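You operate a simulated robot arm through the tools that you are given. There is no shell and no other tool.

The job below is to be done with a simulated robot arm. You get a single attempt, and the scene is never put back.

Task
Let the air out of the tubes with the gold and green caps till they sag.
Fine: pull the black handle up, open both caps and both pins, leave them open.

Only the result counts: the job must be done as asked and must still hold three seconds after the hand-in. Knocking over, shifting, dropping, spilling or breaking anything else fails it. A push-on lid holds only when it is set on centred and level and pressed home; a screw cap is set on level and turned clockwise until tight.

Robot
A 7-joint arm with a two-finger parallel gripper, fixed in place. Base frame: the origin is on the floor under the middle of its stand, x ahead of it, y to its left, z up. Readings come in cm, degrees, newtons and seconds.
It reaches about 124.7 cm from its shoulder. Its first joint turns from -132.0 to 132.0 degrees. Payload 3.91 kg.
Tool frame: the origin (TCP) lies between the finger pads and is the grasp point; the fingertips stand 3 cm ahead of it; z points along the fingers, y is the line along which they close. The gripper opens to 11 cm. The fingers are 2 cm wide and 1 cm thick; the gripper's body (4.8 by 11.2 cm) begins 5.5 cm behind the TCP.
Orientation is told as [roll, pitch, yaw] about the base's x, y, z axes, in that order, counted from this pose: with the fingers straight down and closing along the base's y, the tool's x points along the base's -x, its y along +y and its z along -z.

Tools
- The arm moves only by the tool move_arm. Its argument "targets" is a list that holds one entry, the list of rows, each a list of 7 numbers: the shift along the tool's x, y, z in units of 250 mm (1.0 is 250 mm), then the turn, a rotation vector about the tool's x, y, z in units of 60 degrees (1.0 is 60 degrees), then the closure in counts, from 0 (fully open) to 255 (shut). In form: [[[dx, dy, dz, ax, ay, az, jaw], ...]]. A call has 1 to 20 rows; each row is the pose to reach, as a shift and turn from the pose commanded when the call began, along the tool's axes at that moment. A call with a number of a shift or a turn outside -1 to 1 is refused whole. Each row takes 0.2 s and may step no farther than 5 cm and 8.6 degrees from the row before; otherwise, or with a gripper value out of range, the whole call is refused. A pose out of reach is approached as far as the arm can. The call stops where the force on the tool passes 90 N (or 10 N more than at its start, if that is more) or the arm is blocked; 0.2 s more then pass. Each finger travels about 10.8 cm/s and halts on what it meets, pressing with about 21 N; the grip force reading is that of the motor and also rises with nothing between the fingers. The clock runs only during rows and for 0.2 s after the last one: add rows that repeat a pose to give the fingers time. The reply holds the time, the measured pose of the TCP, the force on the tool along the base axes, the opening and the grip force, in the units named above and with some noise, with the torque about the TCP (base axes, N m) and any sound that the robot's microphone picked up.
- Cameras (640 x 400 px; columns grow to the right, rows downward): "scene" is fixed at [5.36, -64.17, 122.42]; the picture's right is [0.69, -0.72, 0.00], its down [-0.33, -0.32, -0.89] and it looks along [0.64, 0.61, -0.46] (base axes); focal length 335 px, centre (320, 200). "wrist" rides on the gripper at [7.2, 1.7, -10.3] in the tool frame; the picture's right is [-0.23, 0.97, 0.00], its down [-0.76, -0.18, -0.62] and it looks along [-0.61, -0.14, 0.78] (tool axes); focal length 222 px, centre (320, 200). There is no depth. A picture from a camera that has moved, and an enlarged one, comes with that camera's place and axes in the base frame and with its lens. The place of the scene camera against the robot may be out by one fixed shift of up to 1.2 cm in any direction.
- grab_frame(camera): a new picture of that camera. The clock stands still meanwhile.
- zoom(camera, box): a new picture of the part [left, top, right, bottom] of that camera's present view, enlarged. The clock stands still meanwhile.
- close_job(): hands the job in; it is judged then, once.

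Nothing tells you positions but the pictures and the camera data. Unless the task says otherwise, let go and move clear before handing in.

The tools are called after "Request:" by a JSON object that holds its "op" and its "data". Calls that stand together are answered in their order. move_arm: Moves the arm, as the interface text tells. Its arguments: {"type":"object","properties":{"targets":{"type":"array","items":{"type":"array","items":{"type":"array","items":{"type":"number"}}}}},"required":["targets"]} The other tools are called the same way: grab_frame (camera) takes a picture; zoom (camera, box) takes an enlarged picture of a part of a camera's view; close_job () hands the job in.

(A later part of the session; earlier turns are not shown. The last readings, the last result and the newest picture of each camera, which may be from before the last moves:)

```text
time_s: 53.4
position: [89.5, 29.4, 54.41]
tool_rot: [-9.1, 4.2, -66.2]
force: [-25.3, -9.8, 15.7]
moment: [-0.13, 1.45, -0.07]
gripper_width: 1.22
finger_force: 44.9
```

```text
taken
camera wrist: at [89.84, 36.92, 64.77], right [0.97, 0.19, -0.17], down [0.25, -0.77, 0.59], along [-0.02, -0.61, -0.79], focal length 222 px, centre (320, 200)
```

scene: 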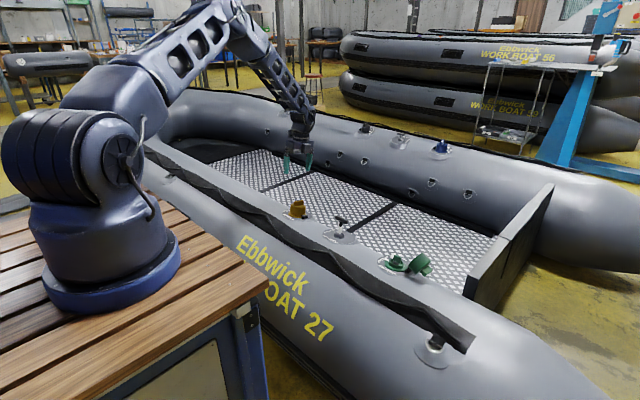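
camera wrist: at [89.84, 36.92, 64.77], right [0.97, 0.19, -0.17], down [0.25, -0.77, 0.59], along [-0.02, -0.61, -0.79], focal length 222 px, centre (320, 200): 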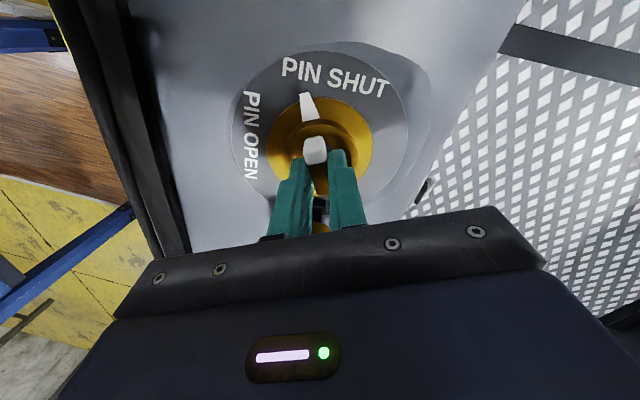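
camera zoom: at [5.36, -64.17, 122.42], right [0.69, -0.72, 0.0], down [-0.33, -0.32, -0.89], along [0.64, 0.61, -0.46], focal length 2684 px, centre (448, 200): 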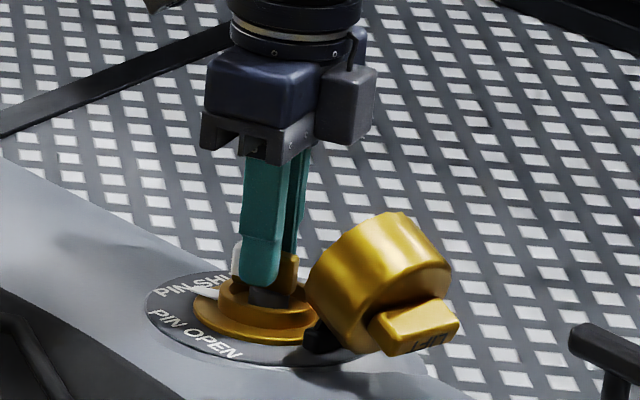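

The pin is turning with the tool and its pointer is leaving PIN SHUT. I'll continue, with a small shift to relieve the side force.

Request:
{"op": "move_arm", "data": {"targets": [[[0, -0.003, 0, 0, 0, -0.1, 255], [0, -0.006, 0, 0, 0, -0.2, 255], [0, -0.006, 0, 0, 0, -0.3, 255], [0, -0.006, 0, 0, 0, -0.4, 255], [0, -0.006, 0, 0, 0, -0.5, 255], [0, -0.006, 0, 0, 0, -0.6, 255], [0, -0.006, 0, 0, 0, -0.7, 255], [0, -0.006, 0, 0, 0, -0.8, 255], [0, -0.006, 0, 0, 0, -0.8, 255]]]}}

Request:
{"op": "zoom", "data": {"camera": "scene", "box": [264, 175, 344, 225]}}

Request:
{"op": "grab_frame", "data": {"camera": "wrist"}}

```text
time_s: 55.4
position: [89.25, 29.47, 54.44]
tool_rot: [-3.2, 9.6, -18.2]
force: [-43.1, -40.1, 10.7]
moment: [-1.3, 0.65, 0.12]
gripper_width: 1.2
finger_force: 45.0
```

```text
8.00 times, centred on (304, 200) of scene
camera zoom: at [5.36, -64.17, 122.42], right [0.69, -0.72, 0.0], down [-0.33, -0.32, -0.89], along [0.64, 0.61, -0.46], focal length 2684 px, centre (448, 200)
```

zoom: 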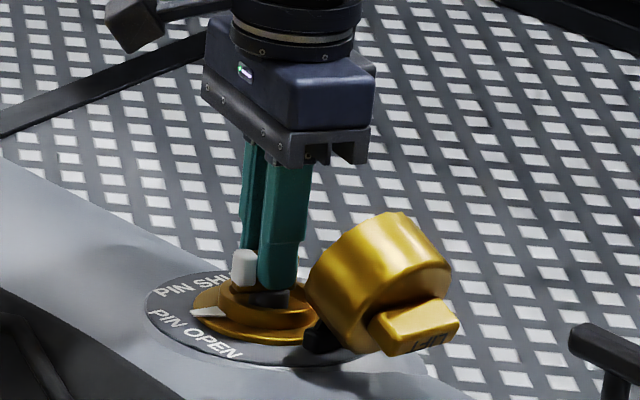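

```text
taken
camera wrist: at [84.79, 33.26, 65.66], right [0.51, 0.86, -0.09], down [0.77, -0.4, 0.5], along [0.39, -0.32, -0.86], focal length 222 px, centre (320, 200)
```

wrist: 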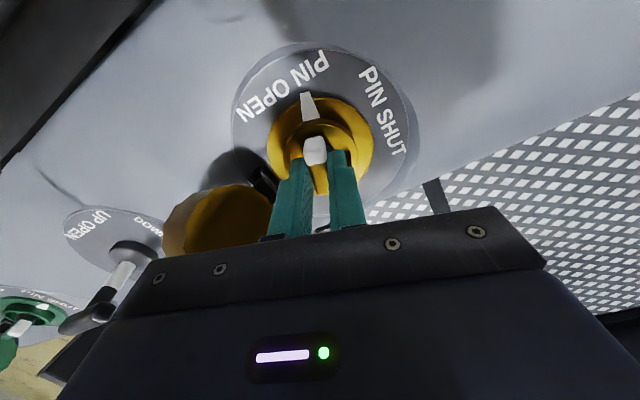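

The pointer is at about 72°, nearing PIN OPEN. I'll do the remaining 18° with a shift to unload the side force.

Request:
{"op": "move_arm", "data": {"targets": [[[0.0035, -0.007, 0, 0, 0, 0, 255], [0.0063, -0.0126, 0, 0, 0, -0.1, 255], [0.0063, -0.0126, 0, 0, 0, -0.2, 255], [0.0063, -0.0126, 0, 0, 0, -0.3, 255], [0.0063, -0.0126, 0, 0, 0, -0.3, 255]]]}}

Request:
{"op": "zoom", "data": {"camera": "scene", "box": [264, 175, 344, 225]}}

Request:
{"op": "grab_frame", "data": {"camera": "wrist"}}

```text
time_s: 56.6
position: [89.3, 29.18, 54.41]
tool_rot: [0.1, 9.9, 0.0]
force: [11.6, -7.2, -27.6]
moment: [-0.33, -1.04, -0.85]
gripper_width: 1.2
finger_force: 44.9
```

```text
8.00 times, centred on (304, 200) of scene
camera zoom: at [5.36, -64.17, 122.42], right [0.69, -0.72, 0.0], down [-0.33, -0.32, -0.89], along [0.64, 0.61, -0.46], focal length 2684 px, centre (448, 200)
```

zoom: 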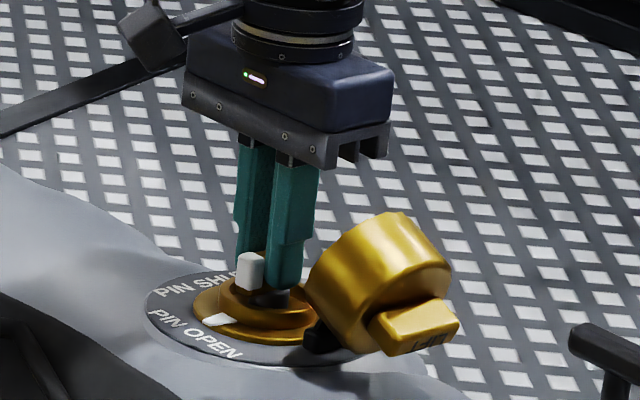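

```text
taken
camera wrist: at [83.86, 30.96, 65.82], right [0.22, 0.97, -0.04], down [0.86, -0.18, 0.48], along [0.46, -0.14, -0.87], focal length 222 px, centre (320, 200)
```

wrist: 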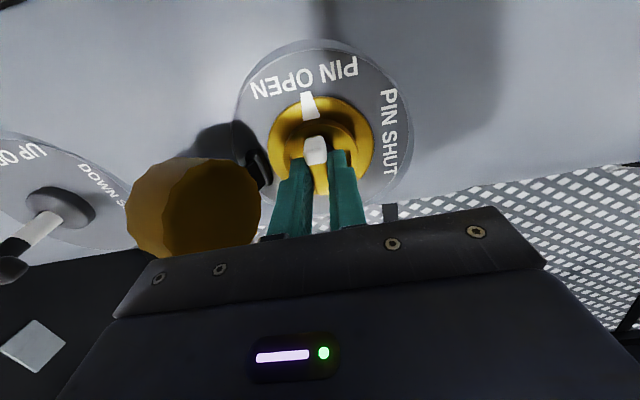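

The pointer is at PIN OPEN against its stop, and the tube has begun to sag. I'll release with a small opening so I don't touch the open cap, and rise straight up.

Request:
{"op": "move_arm", "data": {"targets": [[[0, 0, 0, 0, 0, 0, 210], [0, 0, 0, 0, 0, 0, 185], [0, 0, -0.01, 0, 0, 0, 180], [0, 0, -0.06, 0, 0, 0, 180], [0, 0, -0.14, 0, 0, 0, 180], [0, 0, -0.28, 0, 0, 0, 180], [0, 0, -0.42, 0, 0, 0, 180], [0, 0, -0.5, 0, 0, 0, 180]]]}}

Request:
{"op": "grab_frame", "data": {"camera": "scene"}}

Request:
{"op": "zoom", "data": {"camera": "scene", "box": [264, 175, 344, 225]}}

Request:
{"op": "grab_frame", "data": {"camera": "wrist"}}

```text
time_s: 58.4
position: [91.4, 29.17, 66.74]
tool_rot: [-0.1, 10.0, 0.0]
force: [0.0, 0.4, -0.2]
moment: [-0.01, -0.03, -0.02]
gripper_width: 3.23
finger_force: 0.1
```

```text
taken
```

scene: 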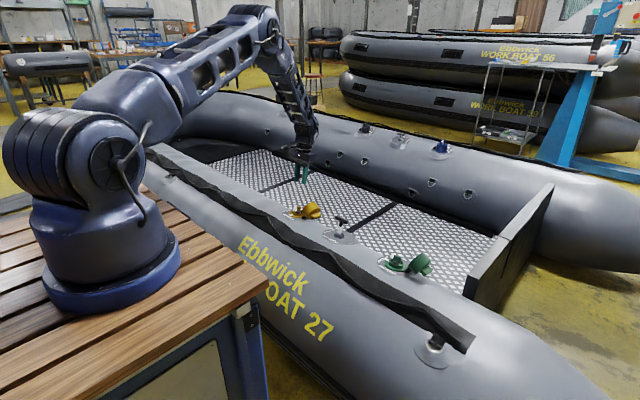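

```text
8.00 times, centred on (304, 200) of scene
camera zoom: at [5.36, -64.17, 122.42], right [0.69, -0.72, 0.0], down [-0.33, -0.32, -0.89], along [0.64, 0.61, -0.46], focal length 2684 px, centre (448, 200)
```

zoom: 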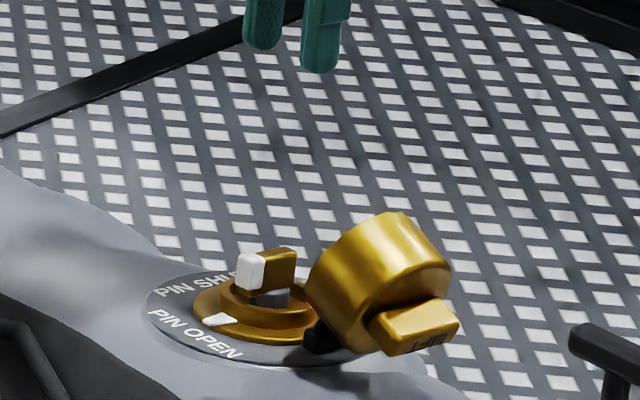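

```text
taken
camera wrist: at [85.93, 30.97, 78.16], right [0.22, 0.97, -0.04], down [0.86, -0.18, 0.48], along [0.46, -0.14, -0.88], focal length 222 px, centre (320, 200)
```

wrist: 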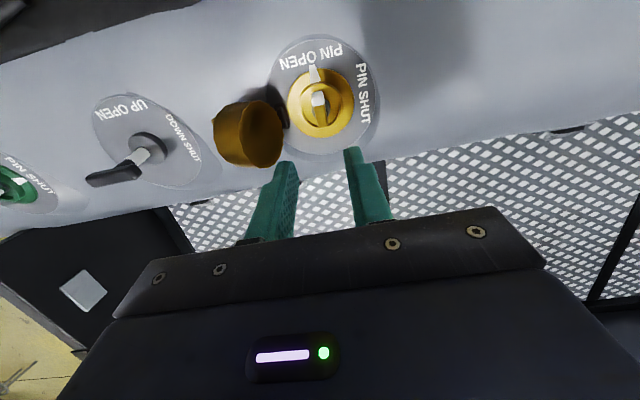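

Gold's pin is open and staying put. Now I'll go to the green pin, turning the gripper back 90° on the way.

Request:
{"op": "move_arm", "data": {"targets": [[[0, -0.1, 0, 0, 0, 0.1, 160], [0, -0.22, 0, 0, 0, 0.2, 140], [0, -0.35, 0, 0, 0, 0.34, 125], [0, -0.48, 0, 0, 0, 0.48, 125], [0, -0.61, 0, 0, 0, 0.61, 125], [0, -0.74, 0, 0, 0, 0.74, 125], [0, -0.87, 0, 0, 0, 0.87, 125], [0, -1.0, 0, 0, 0, 1.0, 125]]]}}

Request:
{"op": "move_arm", "data": {"targets": [[[-0.12, -0.067, 0.0, 0, 0, 0.07, 125], [-0.24, -0.134, 0.0, 0, 0, 0.14, 125], [-0.36, -0.202, 0.03, 0, 0, 0.21, 125], [-0.48, -0.269, 0.07, 0, 0, 0.28, 125], [-0.6, -0.336, 0.11, 0, 0, 0.35, 125], [-0.72, -0.404, 0.15, 0, 0, 0.42, 125], [-0.841, -0.471, 0.189, 0, 0, 0.5, 125], [-0.841, -0.471, 0.189, 0, 0, 0.5, 125]]]}}

Request:
{"op": "grab_frame", "data": {"camera": "wrist"}}

Request:
{"op": "grab_frame", "data": {"camera": "scene"}}

Request:
{"op": "zoom", "data": {"camera": "scene", "box": [360, 210, 456, 270]}}

```text
time_s: 60.2
position: [91.25, 4.13, 67.01]
tool_rot: [-8.6, 5.0, -60.5]
force: [-0.7, 1.1, 0.2]
moment: [-0.05, -0.01, 0.03]
gripper_width: 5.59
finger_force: 0.0
```

```text
time_s: 62.0
position: [90.78, -19.99, 62.18]
tool_rot: [-10.0, 0.0, -90.1]
force: [-0.4, -0.6, -0.9]
moment: [0.01, 0.0, -0.01]
gripper_width: 5.62
finger_force: 0.1
```

```text
taken
camera wrist: at [94.21, -12.7, 71.97], right [0.96, -0.23, -0.17], down [-0.07, -0.76, 0.64], along [-0.28, -0.61, -0.75], focal length 222 px, centre (320, 200)
```

wrist: 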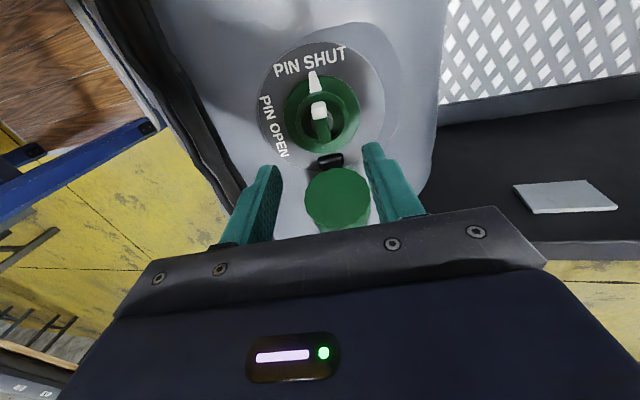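

```text
taken
```

scene: 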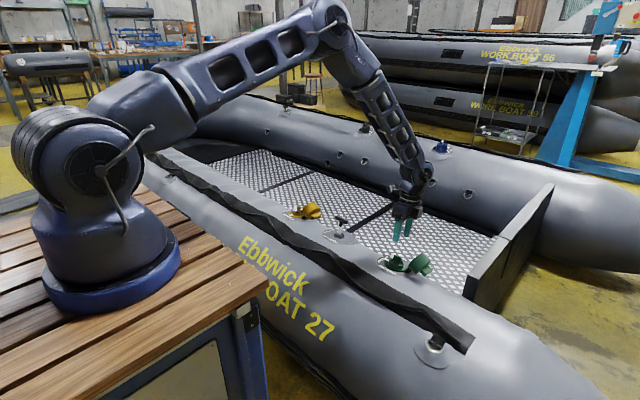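

```text
6.67 times, centred on (408, 240) of scene
camera zoom: at [5.36, -64.17, 122.42], right [0.69, -0.72, 0.0], down [-0.33, -0.32, -0.89], along [0.64, 0.61, -0.46], focal length 2236 px, centre (-267, -67)
```

zoom: 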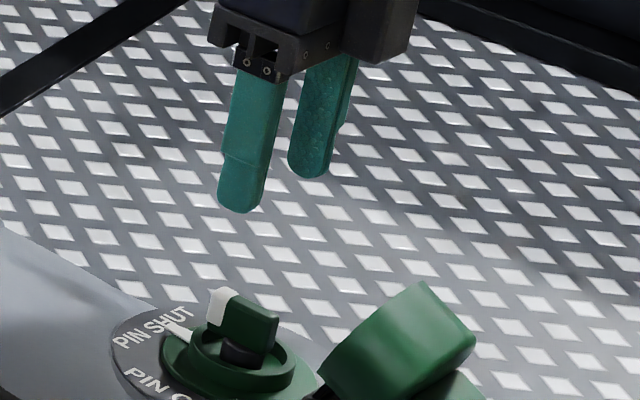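

Request:
{"op": "zoom", "data": {"camera": "wrist", "box": [272, 80, 368, 140]}}

Request:
{"op": "zoom", "data": {"camera": "scene", "box": [376, 245, 424, 275]}}

```text
6.67 times, centred on (320, 110) of wrist
camera zoom: at [94.21, -12.7, 71.97], right [0.96, -0.23, -0.17], down [-0.07, -0.76, 0.64], along [-0.28, -0.61, -0.75], focal length 1481 px, centre (320, 800)
```

zoom: 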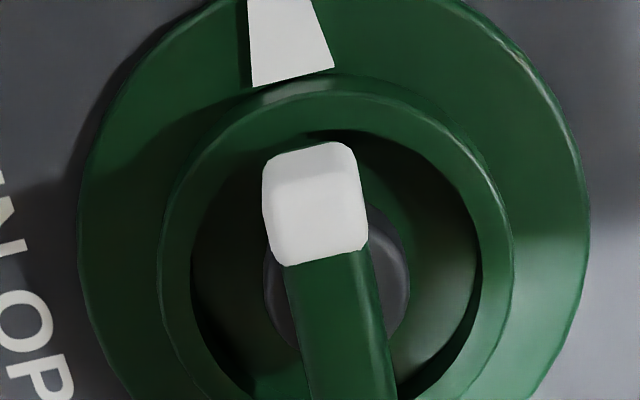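

```text
13.33 times, centred on (400, 260) of scene
camera zoom: at [5.36, -64.17, 122.42], right [0.69, -0.72, 0.0], down [-0.33, -0.32, -0.89], along [0.64, 0.61, -0.46], focal length 4472 px, centre (-747, -600)
```

zoom: 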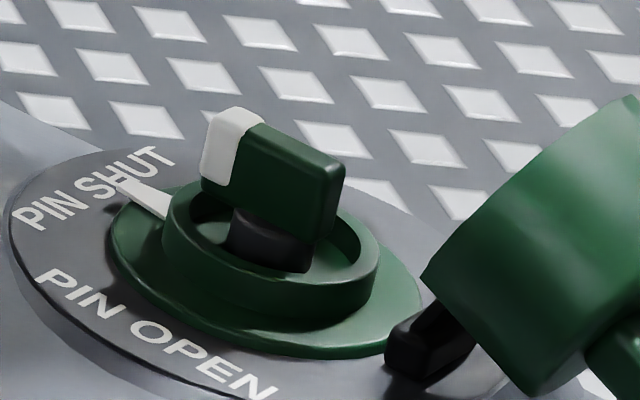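

The green pin hasn't shifted. I'll come down in two stages, aiming for its pivot near (89.4, -20.2).

Request:
{"op": "move_arm", "data": {"targets": [[[-0.004, 0.001, 0.1, 0, 0, 0, 125], [-0.008, 0.002, 0.2, 0, 0, 0, 125], [-0.008, 0.002, 0.22, 0, 0, 0, 125], [-0.008, 0.002, 0.22, 0, 0, 0, 125]]]}}

Request:
{"op": "zoom", "data": {"camera": "wrist", "box": [256, 100, 384, 180]}}

Request:
{"op": "zoom", "data": {"camera": "scene", "box": [360, 215, 456, 275]}}

```text
time_s: 63.0
position: [89.82, -20.11, 56.63]
tool_rot: [-9.9, 0.0, -90.0]
force: [-0.2, 0.7, -1.0]
moment: [0.0, 0.0, -0.01]
gripper_width: 5.59
finger_force: 0.2
```

```text
5.00 times, centred on (320, 140) of wrist
camera zoom: at [93.32, -12.79, 66.52], right [0.96, -0.23, -0.17], down [-0.07, -0.76, 0.64], along [-0.27, -0.61, -0.75], focal length 1111 px, centre (320, 500)
```

zoom: 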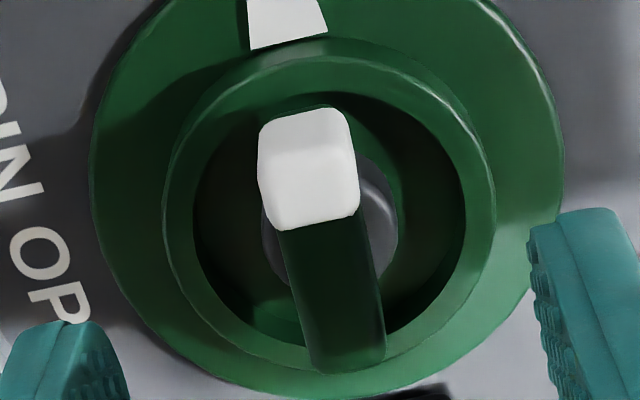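

```text
6.67 times, centred on (408, 245) of scene
camera zoom: at [5.36, -64.17, 122.42], right [0.69, -0.72, 0.0], down [-0.33, -0.32, -0.89], along [0.64, 0.61, -0.46], focal length 2236 px, centre (-267, -100)
```

zoom: 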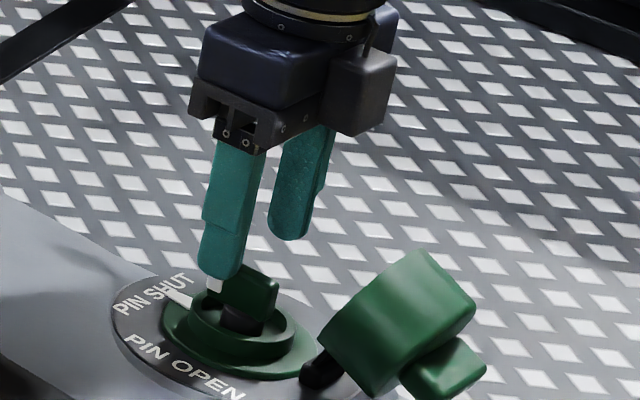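

Lined up with the bar. I'll descend the last 2.4 cm and close.

Request:
{"op": "move_arm", "data": {"targets": [[[-0.002, 0, 0.05, 0, 0, 0, 125], [-0.003, 0, 0.097, 0, 0, 0, 125], [-0.003, 0, 0.097, 0, 0, 0, 150], [-0.003, 0, 0.097, 0, 0, 0, 180], [-0.003, 0, 0.097, 0, 0, 0, 205], [-0.003, 0, 0.097, 0, 0, 0, 255], [-0.003, 0, 0.097, 0, 0, 0, 255]]]}}

Request:
{"op": "zoom", "data": {"camera": "scene", "box": [360, 215, 456, 275]}}

Request:
{"op": "grab_frame", "data": {"camera": "wrist"}}

```text
time_s: 64.6
position: [89.57, -20.06, 54.27]
tool_rot: [-9.8, 0.1, -89.9]
force: [26.9, -1.3, -12.5]
moment: [-0.3, -0.02, 0.12]
gripper_width: 1.18
finger_force: 44.2
```

```text
6.67 times, centred on (408, 245) of scene
camera zoom: at [5.36, -64.17, 122.42], right [0.69, -0.72, 0.0], down [-0.33, -0.32, -0.89], along [0.64, 0.61, -0.46], focal length 2236 px, centre (-267, -100)
```

zoom: 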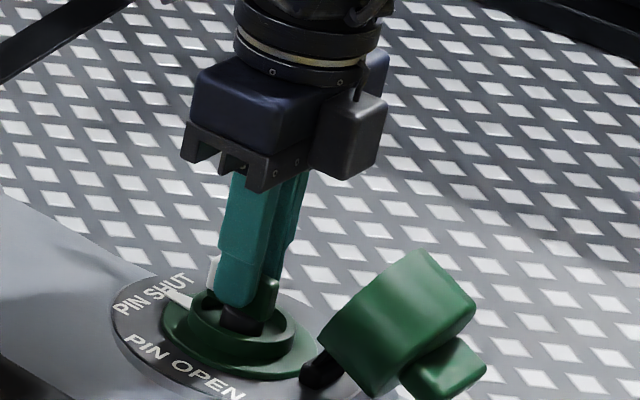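

```text
taken
camera wrist: at [93.0, -12.82, 64.17], right [0.96, -0.23, -0.17], down [-0.07, -0.76, 0.64], along [-0.27, -0.61, -0.75], focal length 222 px, centre (320, 200)
```

wrist: 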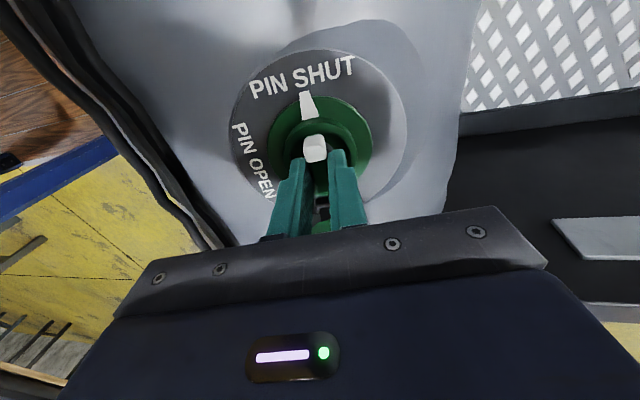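

Held at 1.18 cm. I'll shift +x slightly to balance, then turn it counter-clockwise.

Request:
{"op": "move_arm", "data": {"targets": [[[0, 0.006, 0, 0, 0, 0, 255], [0, 0.006, 0, 0, 0, -0.1, 255], [0, 0.006, 0, 0, 0, -0.2, 255], [0, 0.006, 0, 0, 0, -0.3, 255], [0, 0.006, 0, 0, 0, -0.4, 255], [0, 0.006, 0, 0, 0, -0.4, 255]]]}}

Request:
{"op": "grab_frame", "data": {"camera": "wrist"}}

```text
time_s: 66.0
position: [89.46, -20.2, 54.3]
tool_rot: [-9.2, 4.2, -66.2]
force: [-19.6, 0.3, 45.5]
moment: [-0.26, 1.31, -0.01]
gripper_width: 1.21
finger_force: 45.5
```

```text
taken
camera wrist: at [89.87, -12.79, 64.66], right [0.97, 0.19, -0.17], down [0.25, -0.77, 0.59], along [-0.02, -0.61, -0.79], focal length 222 px, centre (320, 200)
```

wrist: 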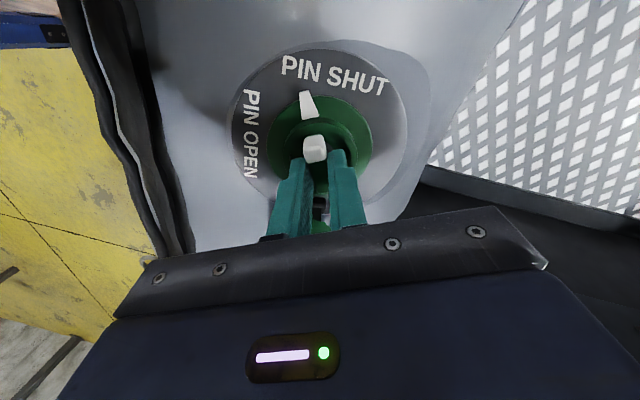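

It's turning. The upward force suggests the tips are pressing on the ring, so I'll lift by 2 mm and continue the turn.

Request:
{"op": "move_arm", "data": {"targets": [[[0, -0.002, -0.006, 0, 0, 0, 255], [0, -0.004, -0.008, 0, 0, -0.1, 255], [0, -0.004, -0.008, 0, 0, -0.2, 255], [0, -0.005, -0.008, 0, 0, -0.3, 255], [0, -0.005, -0.008, 0, 0, -0.4, 255], [0, -0.005, -0.008, 0, 0, -0.5, 255], [0, -0.005, -0.008, 0, 0, -0.6, 255], [0, -0.005, -0.008, 0, 0, -0.6, 255]]]}}

Request:
{"op": "grab_frame", "data": {"camera": "wrist"}}

Request:
{"op": "zoom", "data": {"camera": "scene", "box": [360, 215, 456, 275]}}

```text
time_s: 67.8
position: [89.52, -20.16, 54.32]
tool_rot: [-5.1, 8.8, -30.4]
force: [-25.0, -15.5, -19.0]
moment: [-0.83, 0.96, 0.1]
gripper_width: 1.2
finger_force: 44.8
```

```text
taken
camera wrist: at [85.82, -15.12, 65.39], right [0.67, 0.73, -0.12], down [0.67, -0.53, 0.51], along [0.31, -0.43, -0.85], focal length 222 px, centre (320, 200)
```

wrist: 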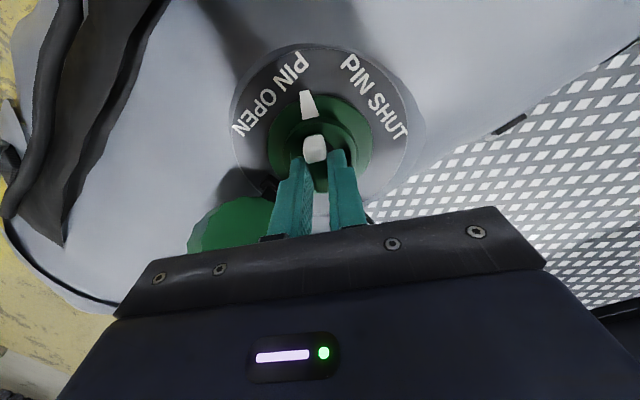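

```text
6.67 times, centred on (408, 245) of scene
camera zoom: at [5.36, -64.17, 122.42], right [0.69, -0.72, 0.0], down [-0.33, -0.32, -0.89], along [0.64, 0.61, -0.46], focal length 2236 px, centre (-267, -100)
```

zoom: 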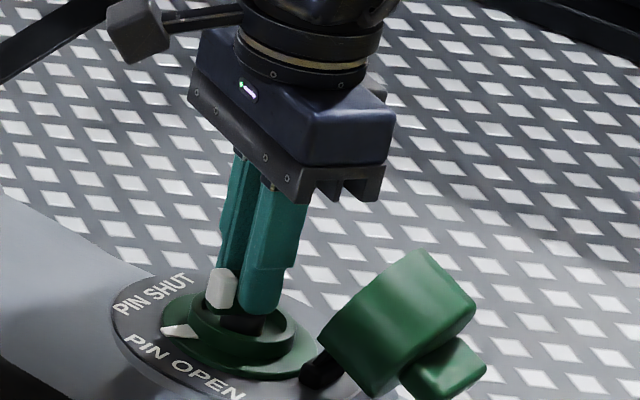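

60° turned. I'll do the last 30°, rebalancing slightly.

Request:
{"op": "move_arm", "data": {"targets": [[[0.001, -0.004, 0.003, 0, 0, -0.06, 255], [0.0015, -0.0055, 0.004, 0, 0, -0.17, 255], [0.0015, -0.0055, 0.004, 0, 0, -0.28, 255], [0.0015, -0.0055, 0.004, 0, 0, -0.39, 255], [0.0015, -0.0055, 0.004, 0, 0, -0.5, 255], [0.0015, -0.0055, 0.004, 0, 0, -0.5, 255]]]}}

Request:
{"op": "grab_frame", "data": {"camera": "wrist"}}

Request:
{"op": "zoom", "data": {"camera": "scene", "box": [360, 215, 456, 275]}}

```text
time_s: 69.2
position: [89.47, -20.36, 54.33]
tool_rot: [0.1, 10.0, 0.1]
force: [-42.2, -16.5, -5.0]
moment: [-0.12, 0.88, -0.97]
gripper_width: 1.17
finger_force: 44.6
```

```text
taken
camera wrist: at [84.01, -18.64, 65.71], right [0.22, 0.97, -0.04], down [0.86, -0.18, 0.48], along [0.46, -0.14, -0.88], focal length 222 px, centre (320, 200)
```

wrist: 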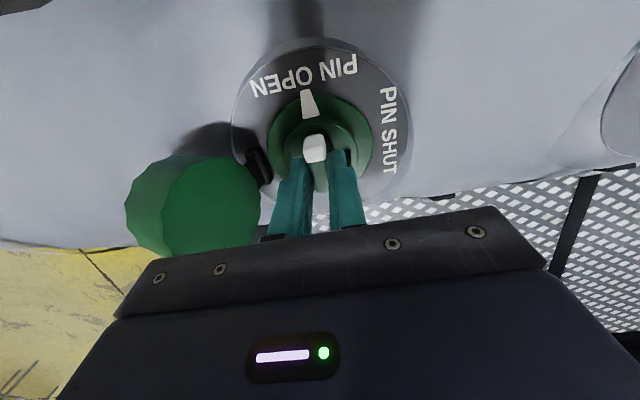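

```text
6.67 times, centred on (408, 245) of scene
camera zoom: at [5.36, -64.17, 122.42], right [0.69, -0.72, 0.0], down [-0.33, -0.32, -0.89], along [0.64, 0.61, -0.46], focal length 2236 px, centre (-267, -100)
```

zoom: 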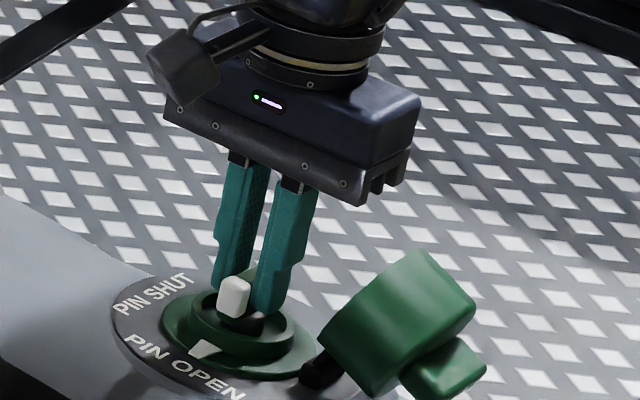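

The green pin is at PIN OPEN against its stop. I'll release with a small opening and rise straight up.

Request:
{"op": "move_arm", "data": {"targets": [[[0.004, -0.002, 0, 0, 0, 0, 225], [0.004, -0.002, 0, 0, 0, 0, 185], [0.004, -0.002, -0.01, 0, 0, 0, 180], [0.004, -0.002, -0.06, 0, 0, 0, 180], [0.004, -0.002, -0.14, 0, 0, 0, 180], [0.004, -0.002, -0.28, 0, 0, 0, 180], [0.004, -0.002, -0.42, 0, 0, 0, 180], [0.004, -0.002, -0.56, 0, 0, 0, 180]]]}}

Request:
{"op": "grab_frame", "data": {"camera": "scene"}}

Request:
{"op": "zoom", "data": {"camera": "scene", "box": [270, 185, 430, 285]}}

Request:
{"op": "grab_frame", "data": {"camera": "wrist"}}

```text
time_s: 71.0
position: [91.6, -20.29, 68.12]
tool_rot: [0.0, 10.0, 0.1]
force: [-0.2, -0.4, -0.9]
moment: [0.04, 0.02, -0.02]
gripper_width: 3.27
finger_force: 0.0
```

```text
taken
```

scene: 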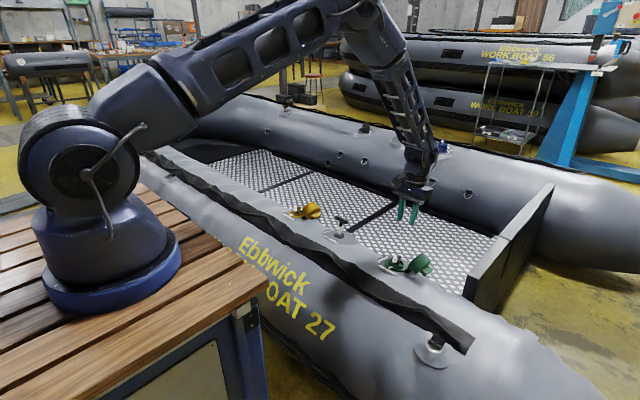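

```text
4.00 times, centred on (350, 235) of scene
camera zoom: at [5.36, -64.17, 122.42], right [0.69, -0.72, 0.0], down [-0.33, -0.32, -0.89], along [0.64, 0.61, -0.46], focal length 1342 px, centre (200, 60)
```

zoom: 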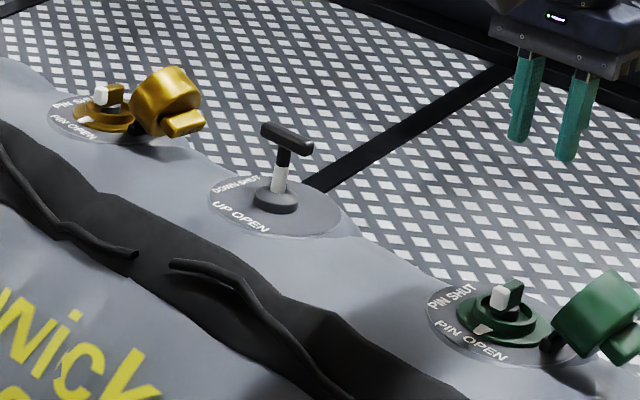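

```text
taken
camera wrist: at [86.27, -18.56, 79.49], right [0.22, 0.97, -0.04], down [0.86, -0.18, 0.48], along [0.46, -0.14, -0.88], focal length 222 px, centre (320, 200)
```

wrist: 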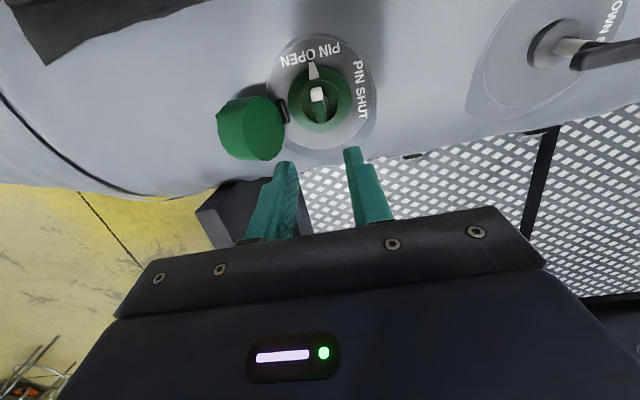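

Both pins point to PIN OPEN, both caps are open and the handle is up, and the tube is losing shape. I'll move the arm clear and then let time pass while it deflates.

Request:
{"op": "move_arm", "data": {"targets": [[[0.028, 0, -0.158, 0, 0, 0, 180], [0.056, 0, -0.315, 0, 0, 0, 180], [0.168, 0.077, -0.325, 0, 0, 0, 120], [0.279, 0.153, -0.336, 0, 0, 0, 60], [0.391, 0.23, -0.346, 0, 0, 0, 0], [0.502, 0.306, -0.356, 0, 0, 0, 0], [0.614, 0.383, -0.366, 0, 0, 0, 0], [0.725, 0.459, -0.377, 0, 0, 0, 0], [0.837, 0.536, -0.387, 0, 0, 0, 0], [0.948, 0.612, -0.397, 0, 0, 0, 0], [0.948, 0.612, -0.397, 0, 0, 0, 0], [0.948, 0.612, -0.397, 0, 0, 0, 0], [0.948, 0.612, -0.397, 0, 0, 0, 0], [0.948, 0.612, -0.397, 0, 0, 0, 0], [0.948, 0.612, -0.397, 0, 0, 0, 0], [0.948, 0.612, -0.397, 0, 0, 0, 0], [0.948, 0.612, -0.397, 0, 0, 0, 0], [0.948, 0.612, -0.397, 0, 0, 0, 0], [0.948, 0.612, -0.397, 0, 0, 0, 0], [0.948, 0.612, -0.397, 0, 0, 0, 0]]]}}

Request:
{"op": "grab_frame", "data": {"camera": "scene"}}

Request:
{"op": "zoom", "data": {"camera": "scene", "box": [270, 185, 430, 285]}}

```text
time_s: 75.2
position: [69.94, -5.07, 81.9]
tool_rot: [0.0, 10.0, 0.0]
force: [0.9, 0.0, -0.2]
moment: [-0.03, -0.03, 0.0]
gripper_width: 10.99
finger_force: 0.1
```

```text
taken
```

scene: 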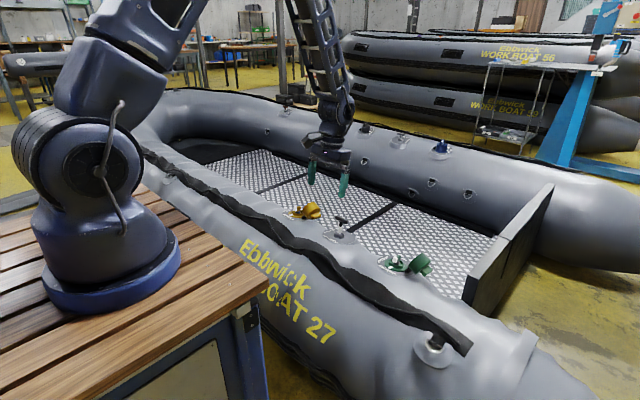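

```text
4.00 times, centred on (350, 235) of scene
camera zoom: at [5.36, -64.17, 122.42], right [0.69, -0.72, 0.0], down [-0.33, -0.32, -0.89], along [0.64, 0.61, -0.46], focal length 1342 px, centre (200, 60)
```

zoom: 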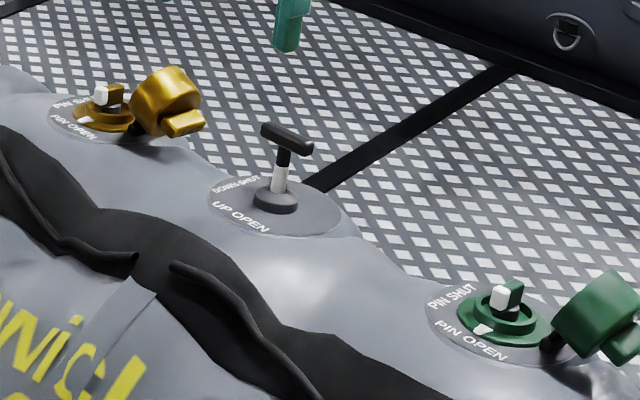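

It's sagging visibly: the rubbing strip and the lettering are wrinkling. I'll hold still and wait until the tube stops changing.

Request:
{"op": "move_arm", "data": {"targets": [[[0, 0, 0, 0, 0, 0, 0], [0, 0, 0, 0, 0, 0, 0], [0, 0, 0, 0, 0, 0, 0], [0, 0, 0, 0, 0, 0, 0], [0, 0, 0, 0, 0, 0, 0], [0, 0, 0, 0, 0, 0, 0], [0, 0, 0, 0, 0, 0, 0], [0, 0, 0, 0, 0, 0, 0], [0, 0, 0, 0, 0, 0, 0], [0, 0, 0, 0, 0, 0, 0], [0, 0, 0, 0, 0, 0, 0], [0, 0, 0, 0, 0, 0, 0], [0, 0, 0, 0, 0, 0, 0], [0, 0, 0, 0, 0, 0, 0], [0, 0, 0, 0, 0, 0, 0], [0, 0, 0, 0, 0, 0, 0], [0, 0, 0, 0, 0, 0, 0], [0, 0, 0, 0, 0, 0, 0], [0, 0, 0, 0, 0, 0, 0], [0, 0, 0, 0, 0, 0, 0]]]}}

Request:
{"op": "move_arm", "data": {"targets": [[[0, 0, 0, 0, 0, 0, 0], [0, 0, 0, 0, 0, 0, 0], [0, 0, 0, 0, 0, 0, 0], [0, 0, 0, 0, 0, 0, 0], [0, 0, 0, 0, 0, 0, 0], [0, 0, 0, 0, 0, 0, 0], [0, 0, 0, 0, 0, 0, 0], [0, 0, 0, 0, 0, 0, 0], [0, 0, 0, 0, 0, 0, 0], [0, 0, 0, 0, 0, 0, 0], [0, 0, 0, 0, 0, 0, 0], [0, 0, 0, 0, 0, 0, 0], [0, 0, 0, 0, 0, 0, 0], [0, 0, 0, 0, 0, 0, 0], [0, 0, 0, 0, 0, 0, 0], [0, 0, 0, 0, 0, 0, 0], [0, 0, 0, 0, 0, 0, 0], [0, 0, 0, 0, 0, 0, 0], [0, 0, 0, 0, 0, 0, 0], [0, 0, 0, 0, 0, 0, 0]]]}}

Request:
{"op": "grab_frame", "data": {"camera": "scene"}}

Request:
{"op": "grab_frame", "data": {"camera": "wrist"}}

```text
time_s: 79.4
position: [69.97, -5.04, 81.94]
tool_rot: [0.2, 10.0, 0.0]
force: [0.8, 0.0, 0.2]
moment: [-0.01, 0.0, -0.02]
gripper_width: 11.0
finger_force: 0.1
```

```text
time_s: 83.6
position: [69.89, -4.99, 81.88]
tool_rot: [0.2, 10.0, 0.1]
force: [-0.4, -0.3, -0.3]
moment: [0.01, 0.0, 0.0]
gripper_width: 10.99
finger_force: 0.0
```

```text
taken
```

scene: 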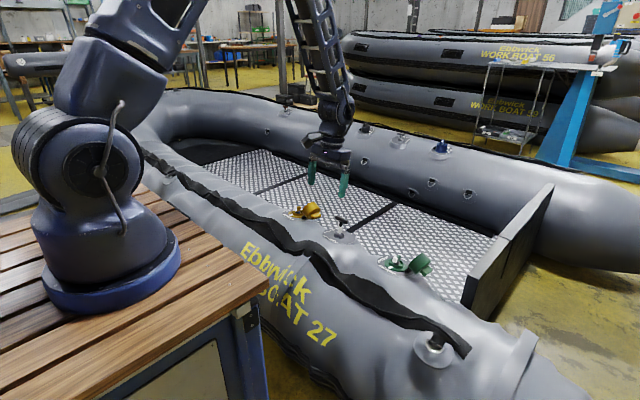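

```text
taken
camera wrist: at [64.59, -3.3, 93.34], right [0.22, 0.97, -0.04], down [0.86, -0.18, 0.48], along [0.46, -0.14, -0.88], focal length 222 px, centre (320, 200)
```

wrist: 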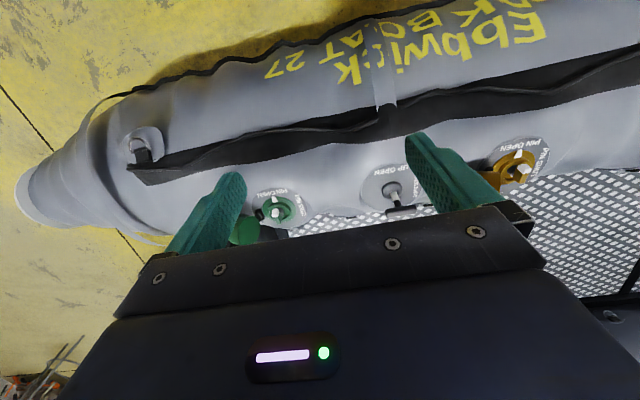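

It's still deflating, and the fittings are holding their open positions. I'll wait longer.

Request:
{"op": "move_arm", "data": {"targets": [[[0, 0, 0, 0, 0, 0, 0], [0, 0, 0, 0, 0, 0, 0], [0, 0, 0, 0, 0, 0, 0], [0, 0, 0, 0, 0, 0, 0], [0, 0, 0, 0, 0, 0, 0], [0, 0, 0, 0, 0, 0, 0], [0, 0, 0, 0, 0, 0, 0], [0, 0, 0, 0, 0, 0, 0], [0, 0, 0, 0, 0, 0, 0], [0, 0, 0, 0, 0, 0, 0], [0, 0, 0, 0, 0, 0, 0], [0, 0, 0, 0, 0, 0, 0], [0, 0, 0, 0, 0, 0, 0], [0, 0, 0, 0, 0, 0, 0], [0, 0, 0, 0, 0, 0, 0], [0, 0, 0, 0, 0, 0, 0], [0, 0, 0, 0, 0, 0, 0], [0, 0, 0, 0, 0, 0, 0], [0, 0, 0, 0, 0, 0, 0], [0, 0, 0, 0, 0, 0, 0]]]}}

Request:
{"op": "move_arm", "data": {"targets": [[[0, 0, 0, 0, 0, 0, 0], [0, 0, 0, 0, 0, 0, 0], [0, 0, 0, 0, 0, 0, 0], [0, 0, 0, 0, 0, 0, 0], [0, 0, 0, 0, 0, 0, 0], [0, 0, 0, 0, 0, 0, 0], [0, 0, 0, 0, 0, 0, 0], [0, 0, 0, 0, 0, 0, 0], [0, 0, 0, 0, 0, 0, 0], [0, 0, 0, 0, 0, 0, 0], [0, 0, 0, 0, 0, 0, 0], [0, 0, 0, 0, 0, 0, 0], [0, 0, 0, 0, 0, 0, 0], [0, 0, 0, 0, 0, 0, 0], [0, 0, 0, 0, 0, 0, 0], [0, 0, 0, 0, 0, 0, 0], [0, 0, 0, 0, 0, 0, 0], [0, 0, 0, 0, 0, 0, 0], [0, 0, 0, 0, 0, 0, 0], [0, 0, 0, 0, 0, 0, 0]]]}}

Request:
{"op": "move_arm", "data": {"targets": [[[0, 0, 0, 0, 0, 0, 0], [0, 0, 0, 0, 0, 0, 0], [0, 0, 0, 0, 0, 0, 0], [0, 0, 0, 0, 0, 0, 0], [0, 0, 0, 0, 0, 0, 0], [0, 0, 0, 0, 0, 0, 0], [0, 0, 0, 0, 0, 0, 0], [0, 0, 0, 0, 0, 0, 0], [0, 0, 0, 0, 0, 0, 0], [0, 0, 0, 0, 0, 0, 0], [0, 0, 0, 0, 0, 0, 0], [0, 0, 0, 0, 0, 0, 0], [0, 0, 0, 0, 0, 0, 0], [0, 0, 0, 0, 0, 0, 0], [0, 0, 0, 0, 0, 0, 0], [0, 0, 0, 0, 0, 0, 0], [0, 0, 0, 0, 0, 0, 0], [0, 0, 0, 0, 0, 0, 0], [0, 0, 0, 0, 0, 0, 0], [0, 0, 0, 0, 0, 0, 0]]]}}

Request:
{"op": "grab_frame", "data": {"camera": "scene"}}

Request:
{"op": "zoom", "data": {"camera": "scene", "box": [270, 185, 430, 285]}}

Request:
{"op": "grab_frame", "data": {"camera": "wrist"}}

```text
time_s: 87.8
position: [69.98, -5.02, 81.82]
tool_rot: [0.1, 10.0, -0.1]
force: [0.7, -0.6, -0.7]
moment: [0.01, 0.0, 0.0]
gripper_width: 11.01
finger_force: 0.1
```

```text
time_s: 92.0
position: [69.92, -5.01, 81.96]
tool_rot: [0.1, 10.1, -0.1]
force: [-0.5, -1.1, 0.9]
moment: [-0.01, -0.01, 0.01]
gripper_width: 11.01
finger_force: 0.1
```

```text
time_s: 96.2
position: [69.93, -5.12, 82.02]
tool_rot: [0.1, 9.9, 0.0]
force: [-0.5, 0.8, 0.3]
moment: [-0.01, 0.0, 0.01]
gripper_width: 11.03
finger_force: 0.0
```

```text
taken
```

scene: 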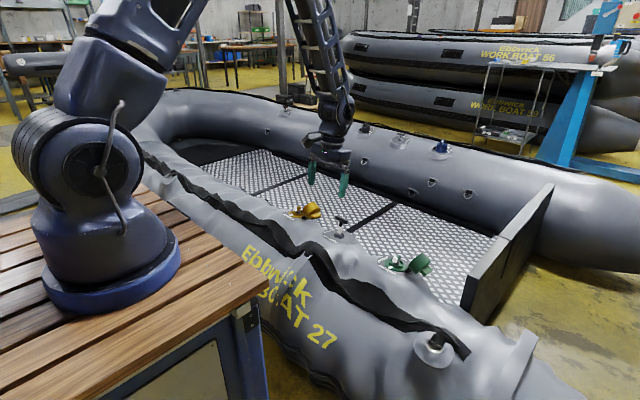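

```text
4.00 times, centred on (350, 235) of scene
camera zoom: at [5.36, -64.17, 122.42], right [0.69, -0.72, 0.0], down [-0.33, -0.32, -0.89], along [0.64, 0.61, -0.46], focal length 1342 px, centre (200, 60)
```

zoom: 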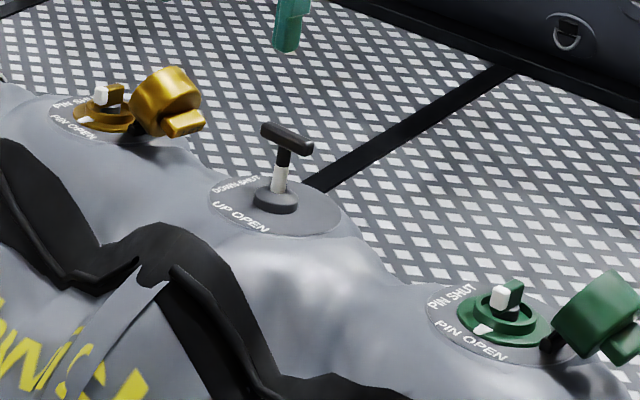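

```text
taken
camera wrist: at [64.59, -3.3, 93.34], right [0.22, 0.97, -0.04], down [0.86, -0.18, 0.48], along [0.46, -0.14, -0.88], focal length 222 px, centre (320, 200)
```

wrist: 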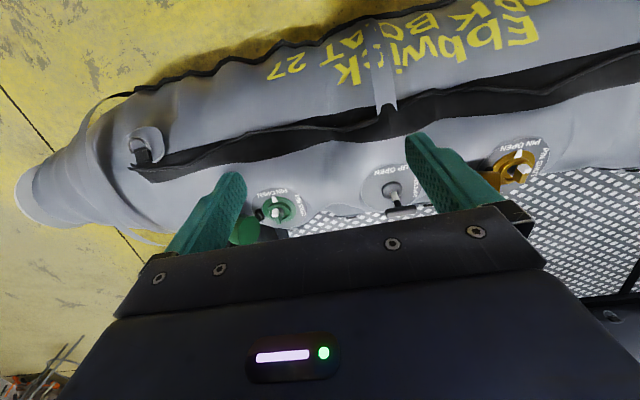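

The tube is clearly sagging now and still settling slowly. I'll keep waiting until pictures taken some time apart match.

Request:
{"op": "move_arm", "data": {"targets": [[[0, 0, 0, 0, 0, 0, 0], [0, 0, 0, 0, 0, 0, 0], [0, 0, 0, 0, 0, 0, 0], [0, 0, 0, 0, 0, 0, 0], [0, 0, 0, 0, 0, 0, 0], [0, 0, 0, 0, 0, 0, 0], [0, 0, 0, 0, 0, 0, 0], [0, 0, 0, 0, 0, 0, 0], [0, 0, 0, 0, 0, 0, 0], [0, 0, 0, 0, 0, 0, 0], [0, 0, 0, 0, 0, 0, 0], [0, 0, 0, 0, 0, 0, 0], [0, 0, 0, 0, 0, 0, 0], [0, 0, 0, 0, 0, 0, 0], [0, 0, 0, 0, 0, 0, 0], [0, 0, 0, 0, 0, 0, 0], [0, 0, 0, 0, 0, 0, 0], [0, 0, 0, 0, 0, 0, 0], [0, 0, 0, 0, 0, 0, 0], [0, 0, 0, 0, 0, 0, 0]]]}}

Request:
{"op": "move_arm", "data": {"targets": [[[0, 0, 0, 0, 0, 0, 0], [0, 0, 0, 0, 0, 0, 0], [0, 0, 0, 0, 0, 0, 0], [0, 0, 0, 0, 0, 0, 0], [0, 0, 0, 0, 0, 0, 0], [0, 0, 0, 0, 0, 0, 0], [0, 0, 0, 0, 0, 0, 0], [0, 0, 0, 0, 0, 0, 0], [0, 0, 0, 0, 0, 0, 0], [0, 0, 0, 0, 0, 0, 0], [0, 0, 0, 0, 0, 0, 0], [0, 0, 0, 0, 0, 0, 0], [0, 0, 0, 0, 0, 0, 0], [0, 0, 0, 0, 0, 0, 0], [0, 0, 0, 0, 0, 0, 0], [0, 0, 0, 0, 0, 0, 0], [0, 0, 0, 0, 0, 0, 0], [0, 0, 0, 0, 0, 0, 0], [0, 0, 0, 0, 0, 0, 0], [0, 0, 0, 0, 0, 0, 0]]]}}

Request:
{"op": "move_arm", "data": {"targets": [[[0, 0, 0, 0, 0, 0, 0], [0, 0, 0, 0, 0, 0, 0], [0, 0, 0, 0, 0, 0, 0], [0, 0, 0, 0, 0, 0, 0], [0, 0, 0, 0, 0, 0, 0], [0, 0, 0, 0, 0, 0, 0], [0, 0, 0, 0, 0, 0, 0], [0, 0, 0, 0, 0, 0, 0], [0, 0, 0, 0, 0, 0, 0], [0, 0, 0, 0, 0, 0, 0], [0, 0, 0, 0, 0, 0, 0], [0, 0, 0, 0, 0, 0, 0], [0, 0, 0, 0, 0, 0, 0], [0, 0, 0, 0, 0, 0, 0], [0, 0, 0, 0, 0, 0, 0], [0, 0, 0, 0, 0, 0, 0], [0, 0, 0, 0, 0, 0, 0], [0, 0, 0, 0, 0, 0, 0], [0, 0, 0, 0, 0, 0, 0], [0, 0, 0, 0, 0, 0, 0]]]}}

Request:
{"op": "move_arm", "data": {"targets": [[[0, 0, 0, 0, 0, 0, 0], [0, 0, 0, 0, 0, 0, 0], [0, 0, 0, 0, 0, 0, 0], [0, 0, 0, 0, 0, 0, 0], [0, 0, 0, 0, 0, 0, 0], [0, 0, 0, 0, 0, 0, 0], [0, 0, 0, 0, 0, 0, 0], [0, 0, 0, 0, 0, 0, 0], [0, 0, 0, 0, 0, 0, 0], [0, 0, 0, 0, 0, 0, 0], [0, 0, 0, 0, 0, 0, 0], [0, 0, 0, 0, 0, 0, 0], [0, 0, 0, 0, 0, 0, 0], [0, 0, 0, 0, 0, 0, 0], [0, 0, 0, 0, 0, 0, 0], [0, 0, 0, 0, 0, 0, 0], [0, 0, 0, 0, 0, 0, 0], [0, 0, 0, 0, 0, 0, 0], [0, 0, 0, 0, 0, 0, 0], [0, 0, 0, 0, 0, 0, 0]]]}}

Request:
{"op": "grab_frame", "data": {"camera": "scene"}}

Request:
{"op": "zoom", "data": {"camera": "scene", "box": [270, 185, 430, 285]}}

```text
time_s: 100.4
position: [69.99, -5.07, 81.98]
tool_rot: [0.1, 10.0, 0.0]
force: [-0.2, -0.7, -0.1]
moment: [0.0, 0.0, 0.06]
gripper_width: 11.02
finger_force: 0.1
```

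```text
time_s: 104.6
position: [69.86, -5.12, 81.91]
tool_rot: [0.1, 10.0, 0.1]
force: [-0.2, -0.3, 1.1]
moment: [0.01, 0.0, -0.01]
gripper_width: 10.99
finger_force: 0.1
```

```text
time_s: 108.8
position: [69.87, -5.04, 81.99]
tool_rot: [0.1, 10.0, 0.0]
force: [-0.7, -0.7, -0.1]
moment: [-0.01, 0.02, -0.02]
gripper_width: 11.01
finger_force: 0.0
```

```text
time_s: 113.0
position: [69.94, -5.1, 81.99]
tool_rot: [0.2, 10.0, 0.0]
force: [-0.4, 1.1, 0.2]
moment: [-0.03, 0.02, 0.01]
gripper_width: 10.98
finger_force: 0.1
```

```text
taken
```

scene: 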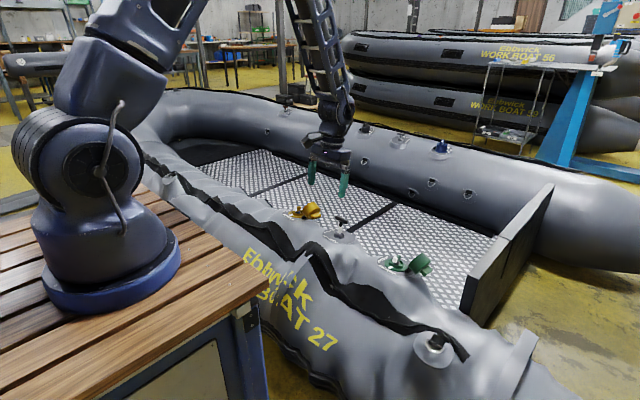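

```text
4.00 times, centred on (350, 235) of scene
camera zoom: at [5.36, -64.17, 122.42], right [0.69, -0.72, 0.0], down [-0.33, -0.32, -0.89], along [0.64, 0.61, -0.46], focal length 1342 px, centre (200, 60)
```

zoom: 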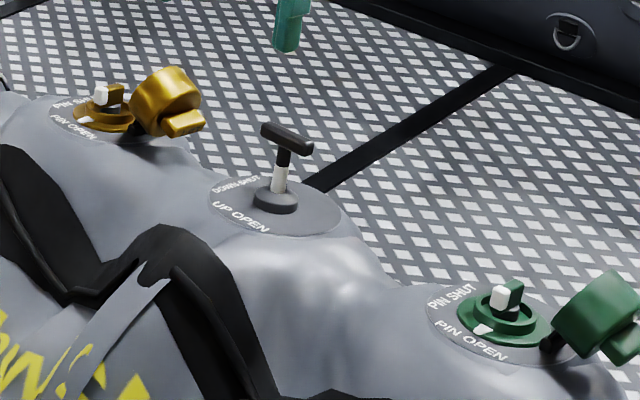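

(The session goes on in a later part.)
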